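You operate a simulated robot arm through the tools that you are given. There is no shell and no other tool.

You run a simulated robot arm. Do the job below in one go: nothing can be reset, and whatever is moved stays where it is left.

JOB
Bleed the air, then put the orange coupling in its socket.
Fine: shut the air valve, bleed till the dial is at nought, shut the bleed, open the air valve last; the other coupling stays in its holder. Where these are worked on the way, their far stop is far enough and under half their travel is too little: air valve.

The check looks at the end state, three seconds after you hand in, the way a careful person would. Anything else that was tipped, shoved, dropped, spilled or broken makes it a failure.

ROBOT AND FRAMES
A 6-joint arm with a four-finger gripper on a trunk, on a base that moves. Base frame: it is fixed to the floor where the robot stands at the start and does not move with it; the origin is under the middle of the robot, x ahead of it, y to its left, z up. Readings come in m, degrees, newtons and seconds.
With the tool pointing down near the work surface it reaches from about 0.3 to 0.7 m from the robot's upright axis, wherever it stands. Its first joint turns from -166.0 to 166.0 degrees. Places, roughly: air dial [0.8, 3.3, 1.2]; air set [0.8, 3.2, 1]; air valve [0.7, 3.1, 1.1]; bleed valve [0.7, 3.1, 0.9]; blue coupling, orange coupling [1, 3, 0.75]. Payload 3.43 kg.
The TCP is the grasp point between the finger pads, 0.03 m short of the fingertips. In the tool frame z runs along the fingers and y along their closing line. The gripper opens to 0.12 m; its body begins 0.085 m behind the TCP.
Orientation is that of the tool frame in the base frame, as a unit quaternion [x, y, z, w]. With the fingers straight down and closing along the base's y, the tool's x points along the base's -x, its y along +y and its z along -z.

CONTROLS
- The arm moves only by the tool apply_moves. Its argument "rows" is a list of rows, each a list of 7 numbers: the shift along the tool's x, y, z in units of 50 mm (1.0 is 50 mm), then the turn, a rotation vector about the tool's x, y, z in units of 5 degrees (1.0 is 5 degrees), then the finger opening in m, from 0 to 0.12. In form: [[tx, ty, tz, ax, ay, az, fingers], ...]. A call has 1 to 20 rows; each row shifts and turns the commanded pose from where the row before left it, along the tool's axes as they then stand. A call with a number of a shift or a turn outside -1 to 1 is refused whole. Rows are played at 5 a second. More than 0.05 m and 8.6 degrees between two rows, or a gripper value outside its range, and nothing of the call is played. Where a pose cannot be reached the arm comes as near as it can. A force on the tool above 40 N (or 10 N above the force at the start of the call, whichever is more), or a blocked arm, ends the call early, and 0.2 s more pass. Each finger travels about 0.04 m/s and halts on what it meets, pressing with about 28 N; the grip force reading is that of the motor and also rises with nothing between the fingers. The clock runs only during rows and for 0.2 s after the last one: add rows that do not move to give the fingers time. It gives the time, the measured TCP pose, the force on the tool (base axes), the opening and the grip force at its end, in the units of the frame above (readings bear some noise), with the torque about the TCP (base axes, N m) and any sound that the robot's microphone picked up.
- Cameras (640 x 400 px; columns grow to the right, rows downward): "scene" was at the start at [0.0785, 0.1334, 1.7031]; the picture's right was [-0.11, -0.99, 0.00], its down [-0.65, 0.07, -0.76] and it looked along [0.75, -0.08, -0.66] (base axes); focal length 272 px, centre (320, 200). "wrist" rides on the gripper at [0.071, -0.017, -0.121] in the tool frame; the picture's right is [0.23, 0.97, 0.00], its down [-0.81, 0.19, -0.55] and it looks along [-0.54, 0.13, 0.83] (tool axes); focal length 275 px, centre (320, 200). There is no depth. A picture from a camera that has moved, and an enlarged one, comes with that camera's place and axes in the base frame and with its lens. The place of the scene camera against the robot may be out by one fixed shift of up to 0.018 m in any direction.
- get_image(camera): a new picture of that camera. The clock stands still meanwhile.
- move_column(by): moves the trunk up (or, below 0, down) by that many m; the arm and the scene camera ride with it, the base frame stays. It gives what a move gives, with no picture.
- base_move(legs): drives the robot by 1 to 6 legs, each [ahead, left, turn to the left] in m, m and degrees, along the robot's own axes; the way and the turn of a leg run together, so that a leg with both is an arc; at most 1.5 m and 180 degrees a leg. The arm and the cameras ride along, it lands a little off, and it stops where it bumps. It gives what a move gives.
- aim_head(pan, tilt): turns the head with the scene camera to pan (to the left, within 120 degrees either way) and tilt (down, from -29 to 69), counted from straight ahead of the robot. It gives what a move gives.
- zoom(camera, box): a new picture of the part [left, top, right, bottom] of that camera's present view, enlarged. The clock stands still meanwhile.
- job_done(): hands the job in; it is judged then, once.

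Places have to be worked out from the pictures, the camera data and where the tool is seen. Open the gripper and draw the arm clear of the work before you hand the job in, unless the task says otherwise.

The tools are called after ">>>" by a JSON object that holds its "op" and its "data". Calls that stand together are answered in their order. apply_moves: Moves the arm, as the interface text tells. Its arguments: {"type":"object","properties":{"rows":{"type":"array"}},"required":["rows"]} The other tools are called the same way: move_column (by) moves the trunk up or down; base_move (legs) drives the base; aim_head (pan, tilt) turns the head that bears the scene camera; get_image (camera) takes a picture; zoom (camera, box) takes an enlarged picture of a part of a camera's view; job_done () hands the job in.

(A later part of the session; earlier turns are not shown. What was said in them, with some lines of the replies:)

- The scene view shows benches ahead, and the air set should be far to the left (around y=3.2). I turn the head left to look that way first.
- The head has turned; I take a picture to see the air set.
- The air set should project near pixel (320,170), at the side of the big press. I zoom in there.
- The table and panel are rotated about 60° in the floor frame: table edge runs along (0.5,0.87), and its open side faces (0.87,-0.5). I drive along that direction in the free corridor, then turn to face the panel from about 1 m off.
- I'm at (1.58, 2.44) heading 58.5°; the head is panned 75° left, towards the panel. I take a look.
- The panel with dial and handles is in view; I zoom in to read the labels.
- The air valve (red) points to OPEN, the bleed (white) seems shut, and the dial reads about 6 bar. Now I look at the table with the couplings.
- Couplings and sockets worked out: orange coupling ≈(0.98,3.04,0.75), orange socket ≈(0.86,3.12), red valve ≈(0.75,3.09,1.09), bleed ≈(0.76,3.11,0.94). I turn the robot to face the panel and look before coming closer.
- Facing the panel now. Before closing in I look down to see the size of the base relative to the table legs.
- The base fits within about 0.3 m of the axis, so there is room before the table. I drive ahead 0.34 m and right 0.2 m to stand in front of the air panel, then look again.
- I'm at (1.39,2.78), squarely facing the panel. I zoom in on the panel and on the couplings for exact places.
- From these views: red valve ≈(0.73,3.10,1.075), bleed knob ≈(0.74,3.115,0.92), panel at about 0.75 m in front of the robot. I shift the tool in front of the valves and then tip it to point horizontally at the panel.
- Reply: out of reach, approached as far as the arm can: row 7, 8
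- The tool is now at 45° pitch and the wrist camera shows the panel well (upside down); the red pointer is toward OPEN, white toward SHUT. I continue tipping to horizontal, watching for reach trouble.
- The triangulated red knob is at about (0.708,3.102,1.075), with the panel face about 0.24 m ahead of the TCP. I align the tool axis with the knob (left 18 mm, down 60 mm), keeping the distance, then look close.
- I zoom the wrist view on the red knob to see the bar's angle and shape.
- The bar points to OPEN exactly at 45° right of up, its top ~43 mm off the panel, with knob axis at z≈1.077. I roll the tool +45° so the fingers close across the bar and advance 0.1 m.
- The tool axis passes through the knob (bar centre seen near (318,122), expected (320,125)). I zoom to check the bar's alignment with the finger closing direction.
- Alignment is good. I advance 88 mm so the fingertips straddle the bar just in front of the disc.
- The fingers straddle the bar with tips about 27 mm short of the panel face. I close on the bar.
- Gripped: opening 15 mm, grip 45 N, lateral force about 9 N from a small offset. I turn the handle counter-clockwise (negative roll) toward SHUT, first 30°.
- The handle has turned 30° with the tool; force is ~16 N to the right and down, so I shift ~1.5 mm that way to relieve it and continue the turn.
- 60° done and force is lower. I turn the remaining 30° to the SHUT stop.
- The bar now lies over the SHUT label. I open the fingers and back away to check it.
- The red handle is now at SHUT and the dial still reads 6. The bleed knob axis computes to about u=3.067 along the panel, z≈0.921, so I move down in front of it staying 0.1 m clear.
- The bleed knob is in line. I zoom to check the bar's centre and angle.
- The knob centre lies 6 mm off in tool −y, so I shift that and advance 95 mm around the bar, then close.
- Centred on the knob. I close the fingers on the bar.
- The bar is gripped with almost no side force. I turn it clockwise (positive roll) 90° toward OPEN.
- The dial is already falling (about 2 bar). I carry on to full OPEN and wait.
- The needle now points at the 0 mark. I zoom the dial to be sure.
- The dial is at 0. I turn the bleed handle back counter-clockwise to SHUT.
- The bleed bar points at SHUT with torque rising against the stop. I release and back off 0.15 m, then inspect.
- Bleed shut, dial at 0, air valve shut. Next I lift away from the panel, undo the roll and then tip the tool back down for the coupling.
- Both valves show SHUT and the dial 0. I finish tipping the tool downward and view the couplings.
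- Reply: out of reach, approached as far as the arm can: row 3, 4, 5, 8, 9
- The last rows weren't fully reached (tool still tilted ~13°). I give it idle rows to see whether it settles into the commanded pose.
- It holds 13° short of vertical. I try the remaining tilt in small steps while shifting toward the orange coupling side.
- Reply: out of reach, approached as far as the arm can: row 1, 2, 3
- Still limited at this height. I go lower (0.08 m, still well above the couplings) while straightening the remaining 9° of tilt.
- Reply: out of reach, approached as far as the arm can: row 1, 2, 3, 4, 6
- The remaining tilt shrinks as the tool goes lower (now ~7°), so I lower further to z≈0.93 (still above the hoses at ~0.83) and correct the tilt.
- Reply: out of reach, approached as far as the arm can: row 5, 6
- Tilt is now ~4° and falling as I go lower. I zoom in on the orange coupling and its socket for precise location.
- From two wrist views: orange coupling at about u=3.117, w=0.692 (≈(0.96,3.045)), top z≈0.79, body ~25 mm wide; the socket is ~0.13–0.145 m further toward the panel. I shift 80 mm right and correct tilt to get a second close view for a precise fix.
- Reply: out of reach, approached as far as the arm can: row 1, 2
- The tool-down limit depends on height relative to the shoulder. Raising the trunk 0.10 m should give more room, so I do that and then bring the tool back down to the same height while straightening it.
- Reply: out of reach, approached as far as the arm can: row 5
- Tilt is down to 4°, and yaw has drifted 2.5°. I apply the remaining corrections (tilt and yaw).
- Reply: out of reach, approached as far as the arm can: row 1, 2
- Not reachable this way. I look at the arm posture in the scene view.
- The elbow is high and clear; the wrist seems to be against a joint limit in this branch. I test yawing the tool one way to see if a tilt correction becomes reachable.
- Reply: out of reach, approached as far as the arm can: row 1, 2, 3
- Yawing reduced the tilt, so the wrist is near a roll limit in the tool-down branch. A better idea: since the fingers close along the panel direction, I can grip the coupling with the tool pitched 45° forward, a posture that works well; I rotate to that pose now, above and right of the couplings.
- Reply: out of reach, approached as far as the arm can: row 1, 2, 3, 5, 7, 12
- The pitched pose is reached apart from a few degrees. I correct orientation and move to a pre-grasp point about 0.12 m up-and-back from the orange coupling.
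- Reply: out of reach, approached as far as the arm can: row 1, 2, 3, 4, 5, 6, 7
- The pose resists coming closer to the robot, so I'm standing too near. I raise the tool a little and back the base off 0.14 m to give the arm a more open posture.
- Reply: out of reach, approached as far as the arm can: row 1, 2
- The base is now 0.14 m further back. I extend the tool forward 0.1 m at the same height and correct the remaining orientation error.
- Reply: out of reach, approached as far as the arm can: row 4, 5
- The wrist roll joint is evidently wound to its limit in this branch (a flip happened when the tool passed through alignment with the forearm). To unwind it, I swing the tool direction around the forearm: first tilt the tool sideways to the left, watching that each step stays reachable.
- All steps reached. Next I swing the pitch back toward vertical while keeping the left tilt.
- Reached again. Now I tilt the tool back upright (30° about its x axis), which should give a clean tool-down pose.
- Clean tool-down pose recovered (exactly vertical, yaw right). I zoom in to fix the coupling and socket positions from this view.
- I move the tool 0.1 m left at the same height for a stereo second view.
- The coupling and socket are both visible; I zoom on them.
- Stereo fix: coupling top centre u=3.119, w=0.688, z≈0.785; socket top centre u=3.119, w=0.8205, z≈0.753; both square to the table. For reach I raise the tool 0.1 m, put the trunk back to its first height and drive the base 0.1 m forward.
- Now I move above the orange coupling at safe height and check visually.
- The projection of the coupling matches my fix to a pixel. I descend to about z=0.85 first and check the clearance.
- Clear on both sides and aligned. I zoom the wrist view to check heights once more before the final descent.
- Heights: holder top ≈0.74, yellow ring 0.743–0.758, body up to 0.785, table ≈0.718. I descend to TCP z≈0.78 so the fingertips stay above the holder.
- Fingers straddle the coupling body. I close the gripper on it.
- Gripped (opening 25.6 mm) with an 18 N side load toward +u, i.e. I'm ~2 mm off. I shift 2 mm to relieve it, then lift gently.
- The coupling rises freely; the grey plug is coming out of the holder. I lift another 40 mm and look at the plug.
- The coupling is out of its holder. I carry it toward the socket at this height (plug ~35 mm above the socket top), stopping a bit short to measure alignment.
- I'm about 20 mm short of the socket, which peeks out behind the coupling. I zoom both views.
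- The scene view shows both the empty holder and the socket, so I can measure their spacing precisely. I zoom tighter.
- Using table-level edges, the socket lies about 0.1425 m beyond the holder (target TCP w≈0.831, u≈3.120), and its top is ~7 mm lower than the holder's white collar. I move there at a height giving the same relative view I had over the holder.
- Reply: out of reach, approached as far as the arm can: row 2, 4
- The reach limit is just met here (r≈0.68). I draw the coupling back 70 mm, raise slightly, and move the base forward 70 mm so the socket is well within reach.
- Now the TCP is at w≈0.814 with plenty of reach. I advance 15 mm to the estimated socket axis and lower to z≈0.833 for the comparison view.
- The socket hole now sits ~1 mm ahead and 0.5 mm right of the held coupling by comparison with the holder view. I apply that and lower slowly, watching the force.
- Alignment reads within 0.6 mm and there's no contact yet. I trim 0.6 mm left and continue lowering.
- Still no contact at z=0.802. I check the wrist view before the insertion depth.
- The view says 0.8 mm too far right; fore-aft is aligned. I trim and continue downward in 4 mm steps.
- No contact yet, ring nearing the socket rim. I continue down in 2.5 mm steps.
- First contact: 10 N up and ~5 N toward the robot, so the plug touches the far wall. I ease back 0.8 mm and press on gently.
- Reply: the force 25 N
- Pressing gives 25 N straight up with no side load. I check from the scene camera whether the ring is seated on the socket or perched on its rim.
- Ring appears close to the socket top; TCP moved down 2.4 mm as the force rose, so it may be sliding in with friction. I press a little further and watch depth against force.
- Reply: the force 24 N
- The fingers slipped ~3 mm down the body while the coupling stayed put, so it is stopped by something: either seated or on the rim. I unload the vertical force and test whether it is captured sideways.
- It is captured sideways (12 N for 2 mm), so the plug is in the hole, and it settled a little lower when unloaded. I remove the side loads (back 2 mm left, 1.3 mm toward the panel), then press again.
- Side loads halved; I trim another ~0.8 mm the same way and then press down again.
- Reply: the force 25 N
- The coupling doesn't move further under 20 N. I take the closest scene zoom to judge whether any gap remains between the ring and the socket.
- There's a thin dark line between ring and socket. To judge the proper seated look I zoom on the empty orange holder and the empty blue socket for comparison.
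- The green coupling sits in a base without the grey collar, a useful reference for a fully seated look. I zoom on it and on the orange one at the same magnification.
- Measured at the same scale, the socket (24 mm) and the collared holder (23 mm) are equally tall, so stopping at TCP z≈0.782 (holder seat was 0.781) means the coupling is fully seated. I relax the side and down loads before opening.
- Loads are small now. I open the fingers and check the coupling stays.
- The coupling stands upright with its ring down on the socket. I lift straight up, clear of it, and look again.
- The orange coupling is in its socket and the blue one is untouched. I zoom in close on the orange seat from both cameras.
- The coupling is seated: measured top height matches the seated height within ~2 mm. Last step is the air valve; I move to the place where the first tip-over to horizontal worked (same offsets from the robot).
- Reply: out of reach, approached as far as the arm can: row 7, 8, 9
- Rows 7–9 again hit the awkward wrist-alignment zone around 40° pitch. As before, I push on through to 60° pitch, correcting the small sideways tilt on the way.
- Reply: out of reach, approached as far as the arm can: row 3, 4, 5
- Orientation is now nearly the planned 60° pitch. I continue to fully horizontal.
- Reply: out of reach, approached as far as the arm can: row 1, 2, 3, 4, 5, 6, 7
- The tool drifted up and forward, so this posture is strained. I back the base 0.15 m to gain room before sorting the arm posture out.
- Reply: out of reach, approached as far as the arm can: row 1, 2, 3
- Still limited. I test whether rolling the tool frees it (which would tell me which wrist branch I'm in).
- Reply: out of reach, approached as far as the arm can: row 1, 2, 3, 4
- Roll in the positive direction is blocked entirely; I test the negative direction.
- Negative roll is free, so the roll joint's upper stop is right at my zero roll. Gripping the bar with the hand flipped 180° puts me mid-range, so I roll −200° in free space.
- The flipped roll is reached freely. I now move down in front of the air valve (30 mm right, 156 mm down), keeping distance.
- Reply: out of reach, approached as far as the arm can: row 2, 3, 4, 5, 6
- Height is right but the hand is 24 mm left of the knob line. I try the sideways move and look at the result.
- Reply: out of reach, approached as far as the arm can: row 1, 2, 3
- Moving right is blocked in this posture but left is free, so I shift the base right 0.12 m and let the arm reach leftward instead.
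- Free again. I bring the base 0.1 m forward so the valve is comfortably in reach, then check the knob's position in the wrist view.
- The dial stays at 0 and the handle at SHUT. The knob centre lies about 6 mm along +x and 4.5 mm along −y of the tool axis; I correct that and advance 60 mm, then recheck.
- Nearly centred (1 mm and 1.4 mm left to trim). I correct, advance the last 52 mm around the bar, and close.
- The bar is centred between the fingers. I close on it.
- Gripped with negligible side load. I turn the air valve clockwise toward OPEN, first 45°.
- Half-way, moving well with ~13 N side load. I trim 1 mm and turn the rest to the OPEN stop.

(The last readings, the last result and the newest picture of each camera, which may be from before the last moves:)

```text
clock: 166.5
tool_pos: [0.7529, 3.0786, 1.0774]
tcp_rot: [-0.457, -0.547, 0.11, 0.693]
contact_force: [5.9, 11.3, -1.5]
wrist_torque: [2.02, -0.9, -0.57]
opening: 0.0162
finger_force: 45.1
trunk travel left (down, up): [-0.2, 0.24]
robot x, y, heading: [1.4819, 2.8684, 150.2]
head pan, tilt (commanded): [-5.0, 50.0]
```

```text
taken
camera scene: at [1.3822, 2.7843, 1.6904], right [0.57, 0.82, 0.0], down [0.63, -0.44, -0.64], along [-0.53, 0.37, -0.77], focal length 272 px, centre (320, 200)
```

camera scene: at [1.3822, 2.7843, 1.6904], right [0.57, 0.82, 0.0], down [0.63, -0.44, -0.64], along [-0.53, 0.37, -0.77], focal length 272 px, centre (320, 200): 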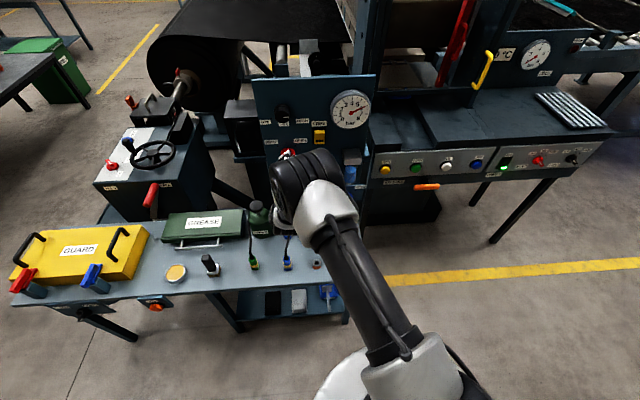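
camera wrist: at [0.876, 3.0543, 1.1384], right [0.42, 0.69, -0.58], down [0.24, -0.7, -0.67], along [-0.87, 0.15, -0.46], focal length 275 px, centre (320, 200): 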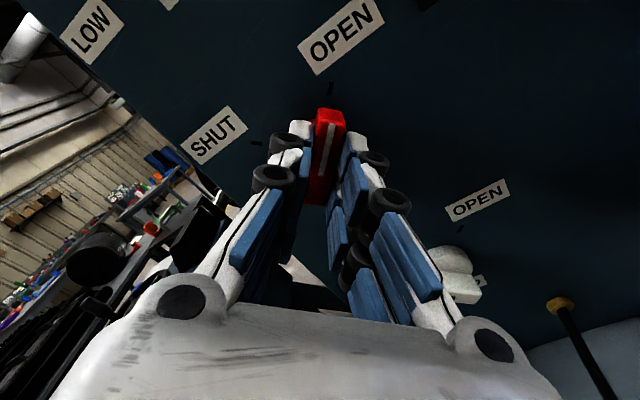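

The handle is against its OPEN stop (torque rose to ~2.2 N m) and the dial has risen again. I release and back away from the panel.

>>> {"op": "apply_moves", "data": {"rows": [[0, 0, 0, 0, 0, 0, 0.03], [0, 0, 0, 0, 0, 0, 0.06], [0, 0, 0, 0, 0, 0, 0.08], [0, 0, 0, 0, 0, 0, 0.08], [0, 0, -0.4, 0, 0, 0, 0.08], [0, 0, -0.5, 0, 0, 0, 0.08], [0, 0, -0.5, 0, 0, 0, 0.08], [0, 0, -0.5, 0, 0, 0, 0.08], [0, 0, -0.5, 0, 0, 0, 0.08], [0, 0, 0, 0, 0, 0, 0.08]]}}

>>> {"op": "get_image", "data": {"camera": "wrist"}}

>>> {"op": "zoom", "data": {"camera": "scene", "box": [240, 60, 390, 210]}}

```text
clock: 168.7
tool_pos: [0.8536, 3.0158, 1.0784]
tcp_rot: [-0.455, -0.547, 0.11, 0.694]
contact_force: [0.2, -0.1, -0.8]
wrist_torque: [0.01, -0.01, -0.02]
opening: 0.08
finger_force: 0.1
trunk travel left (down, up): [-0.2, 0.24]
robot x, y, heading: [1.483, 2.8683, 150.0]
head pan, tilt (commanded): [-5.0, 50.0]
```

```text
taken
camera wrist: at [0.9779, 2.9911, 1.1402], right [0.42, 0.7, -0.58], down [0.24, -0.7, -0.67], along [-0.88, 0.15, -0.46], focal length 275 px, centre (320, 200)
```

wrist: 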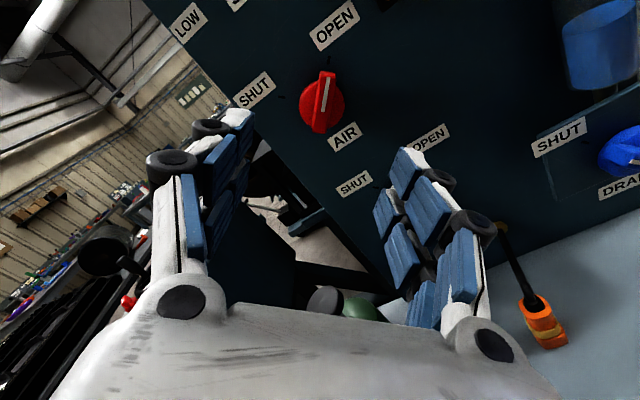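

```text
2.67 times, centred on (315, 135) of scene
camera zoom: at [1.3813, 2.7829, 1.6903], right [0.57, 0.82, 0.0], down [0.63, -0.44, -0.64], along [-0.53, 0.37, -0.77], focal length 726 px, centre (333, 373)
```

zoom: 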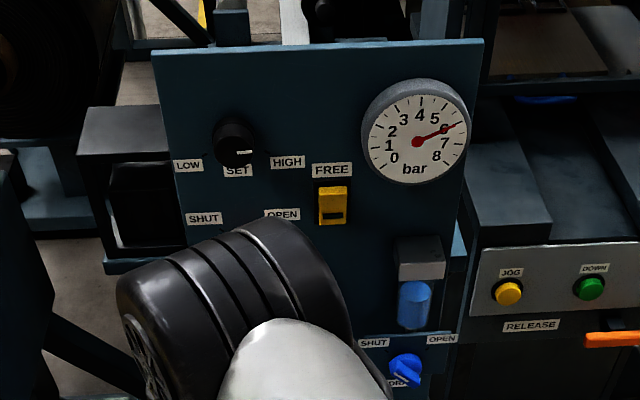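

Air valve OPEN, dial back at 6 bar. I drive the robot straight back 0.35 m to clear the work, and then take final check pictures.

>>> {"op": "base_move", "data": {"legs": [[-0.35, 0, 0]]}}

>>> {"op": "aim_head", "data": {"pan": 5, "tilt": 35}}

>>> {"op": "get_image", "data": {"camera": "scene"}}

```text
clock: 171.0
tool_pos: [1.157, 2.8403, 1.0799]
tcp_rot: [-0.455, -0.548, 0.11, 0.693]
contact_force: [-0.1, 0.4, 0.3]
wrist_torque: [0.02, 0.0, -0.01]
opening: 0.0801
finger_force: 0.0
trunk travel left (down, up): [-0.2, 0.24]
robot x, y, heading: [1.786, 2.6947, 150.2]
head pan, tilt (commanded): [-5.0, 50.0]
```

```text
clock: 171.8
tool_pos: [1.1561, 2.8409, 1.0779]
tcp_rot: [-0.456, -0.547, 0.111, 0.693]
contact_force: [0.7, 0.8, -0.1]
wrist_torque: [0.0, -0.01, -0.01]
opening: 0.0803
finger_force: 0.0
trunk travel left (down, up): [-0.2, 0.24]
robot x, y, heading: [1.7902, 2.6938, 150.2]
head pan, tilt (commanded): [5.0, 35.0]
```

```text
taken
camera scene: at [1.6685, 2.6018, 1.712], right [0.42, 0.91, 0.0], down [0.52, -0.24, -0.82], along [-0.74, 0.34, -0.57], focal length 272 px, centre (320, 200)
```

scene: 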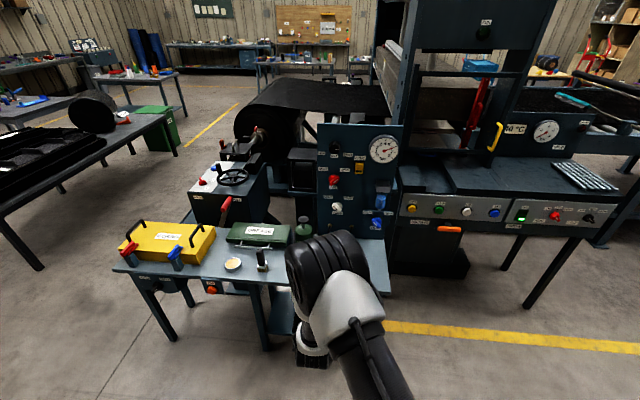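

The arm hides the couplings from here; I shift the base right 0.4 m for a clear final look.

>>> {"op": "base_move", "data": {"legs": [[0, -0.4, 0]]}}

>>> {"op": "aim_head", "data": {"pan": 20, "tilt": 38}}

>>> {"op": "get_image", "data": {"camera": "scene"}}

```text
clock: 174.3
tool_pos: [1.3531, 3.1853, 1.0796]
tcp_rot: [-0.453, -0.549, 0.112, 0.693]
contact_force: [0.4, 0.3, -1.0]
wrist_torque: [0.0, 0.02, 0.01]
opening: 0.08
finger_force: 0.0
trunk travel left (down, up): [-0.2, 0.24]
robot x, y, heading: [1.9854, 3.0453, 150.8]
head pan, tilt (commanded): [5.0, 35.0]
```

```text
clock: 175.1
tool_pos: [1.3536, 3.1853, 1.0784]
tcp_rot: [-0.453, -0.549, 0.113, 0.693]
contact_force: [-0.1, 0.5, 0.3]
wrist_torque: [-0.04, 0.0, 0.02]
opening: 0.0802
finger_force: 0.1
trunk travel left (down, up): [-0.2, 0.24]
robot x, y, heading: [1.9807, 3.0452, 150.6]
head pan, tilt (commanded): [20.0, 38.0]
```

```text
taken
camera scene: at [1.8617, 2.9274, 1.7075], right [0.16, 0.99, 0.0], down [0.61, -0.1, -0.79], along [-0.78, 0.13, -0.62], focal length 272 px, centre (320, 200)
```

scene: 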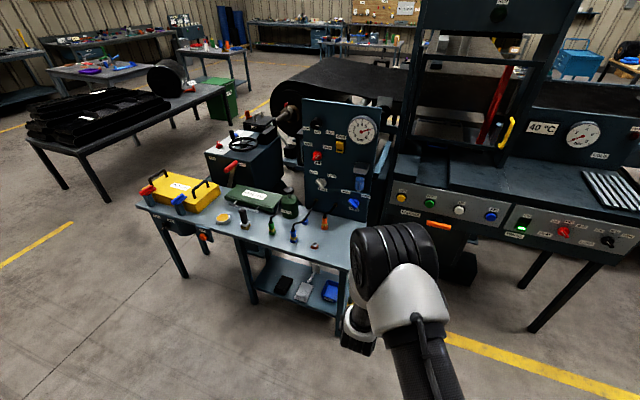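

Everything is in view now; I zoom in on the panel and the table for the final check.

>>> {"op": "zoom", "data": {"camera": "scene", "box": [290, 90, 390, 220]}}

>>> {"op": "zoom", "data": {"camera": "scene", "box": [260, 195, 350, 265]}}

>>> {"op": "zoom", "data": {"camera": "scene", "box": [310, 205, 340, 235]}}

```text
3.08 times, centred on (340, 155) of scene
camera zoom: at [1.8617, 2.9274, 1.7075], right [0.16, 0.99, 0.0], down [0.61, -0.1, -0.79], along [-0.78, 0.13, -0.62], focal length 837 px, centre (258, 338)
```

zoom: 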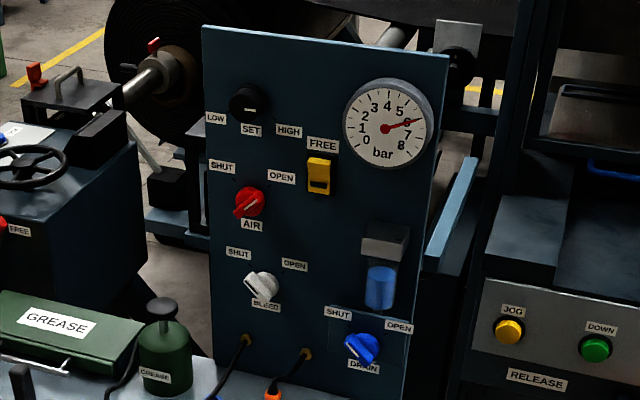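

```text
5.71 times, centred on (305, 230) of scene
camera zoom: at [1.8617, 2.9274, 1.7075], right [0.16, 0.99, 0.0], down [0.61, -0.1, -0.79], along [-0.78, 0.13, -0.62], focal length 1555 px, centre (406, 29)
```

zoom: 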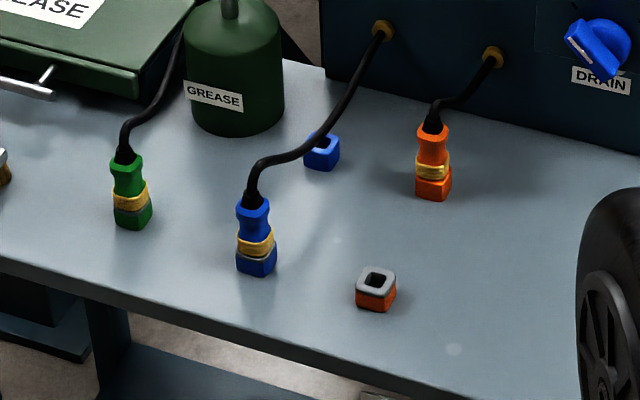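

```text
13.33 times, centred on (325, 220) of scene
camera zoom: at [1.8617, 2.9274, 1.7075], right [0.16, 0.99, 0.0], down [0.61, -0.1, -0.79], along [-0.78, 0.13, -0.62], focal length 3628 px, centre (253, -67)
```

zoom: 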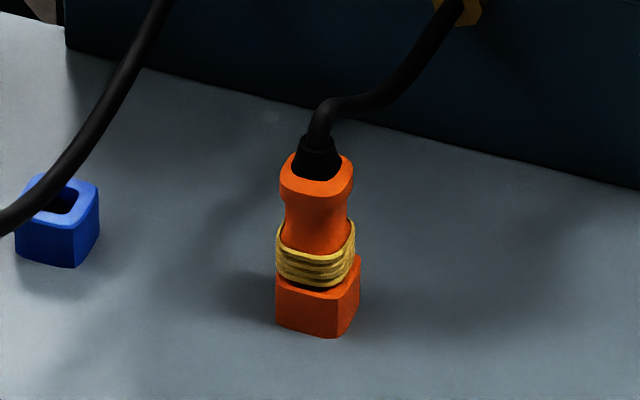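

All valves read right and the blue coupling is in its holder. The orange base looks a little taller than the blue socket, so I zoom further to be sure it's fully seated.

>>> {"op": "zoom", "data": {"camera": "scene", "box": [318, 208, 334, 232]}}

>>> {"op": "zoom", "data": {"camera": "scene", "box": [306, 210, 322, 234]}}

>>> {"op": "zoom", "data": {"camera": "scene", "box": [296, 225, 312, 249]}}

```text
16.00 times, centred on (326, 220) of scene
camera zoom: at [1.8617, 2.9274, 1.7075], right [0.16, 0.99, 0.0], down [0.61, -0.1, -0.79], along [-0.78, 0.13, -0.62], focal length 4353 px, centre (224, -120)
```

zoom: 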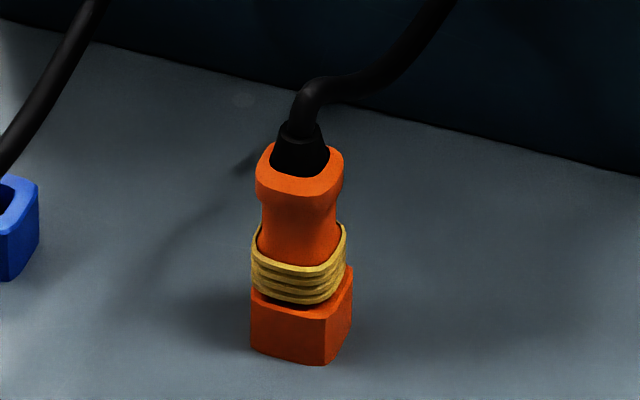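

```text
16.00 times, centred on (314, 222) of scene
camera zoom: at [1.8617, 2.9274, 1.7075], right [0.16, 0.99, 0.0], down [0.61, -0.1, -0.79], along [-0.78, 0.13, -0.62], focal length 4353 px, centre (416, -152)
```

zoom: 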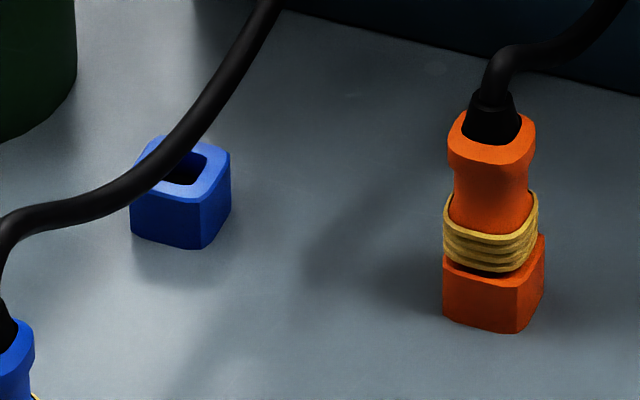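

```text
16.00 times, centred on (304, 237) of scene
camera zoom: at [1.8617, 2.9274, 1.7075], right [0.16, 0.99, 0.0], down [0.61, -0.1, -0.79], along [-0.78, 0.13, -0.62], focal length 4353 px, centre (576, -392)
```

zoom: 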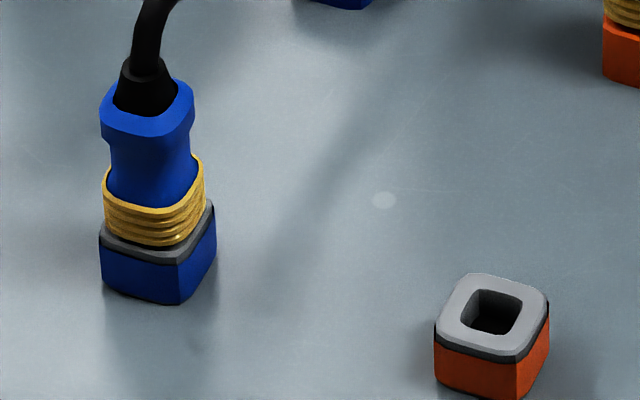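

The orange coupling sits on its socket just as the blue one sits in its holder. The bleed is at SHUT, the air valve is at OPEN with the dial at 6 bar, and the gripper is open and well clear. I hand in the job.

>>> {"op": "job_done", "data": {}}

```text
The job is handed in.
```

I bled the air and put the orange coupling in its socket. The job is handed in; I have not had the check's verdict.

- **Bleed:** I shut the air valve, opened the bleed until the dial read 0, then shut the bleed again.
- **Coupling:** The orange coupling is pushed fully into its socket, as far as the cameras show. In close-up it sits at the same depth as the blue coupling does in its holder. The fingers slipped about 3 mm down its body while I pressed it in, but the coupling itself did not move.
- **Air valve:** I opened it last, up to its stop, and the dial is back at 6 bar.
- **The rest:** The blue coupling is still in its holder. I saw nothing else moved or knocked over in the final pictures.

The gripper is open, and the robot is backed off well clear of the panel and table.
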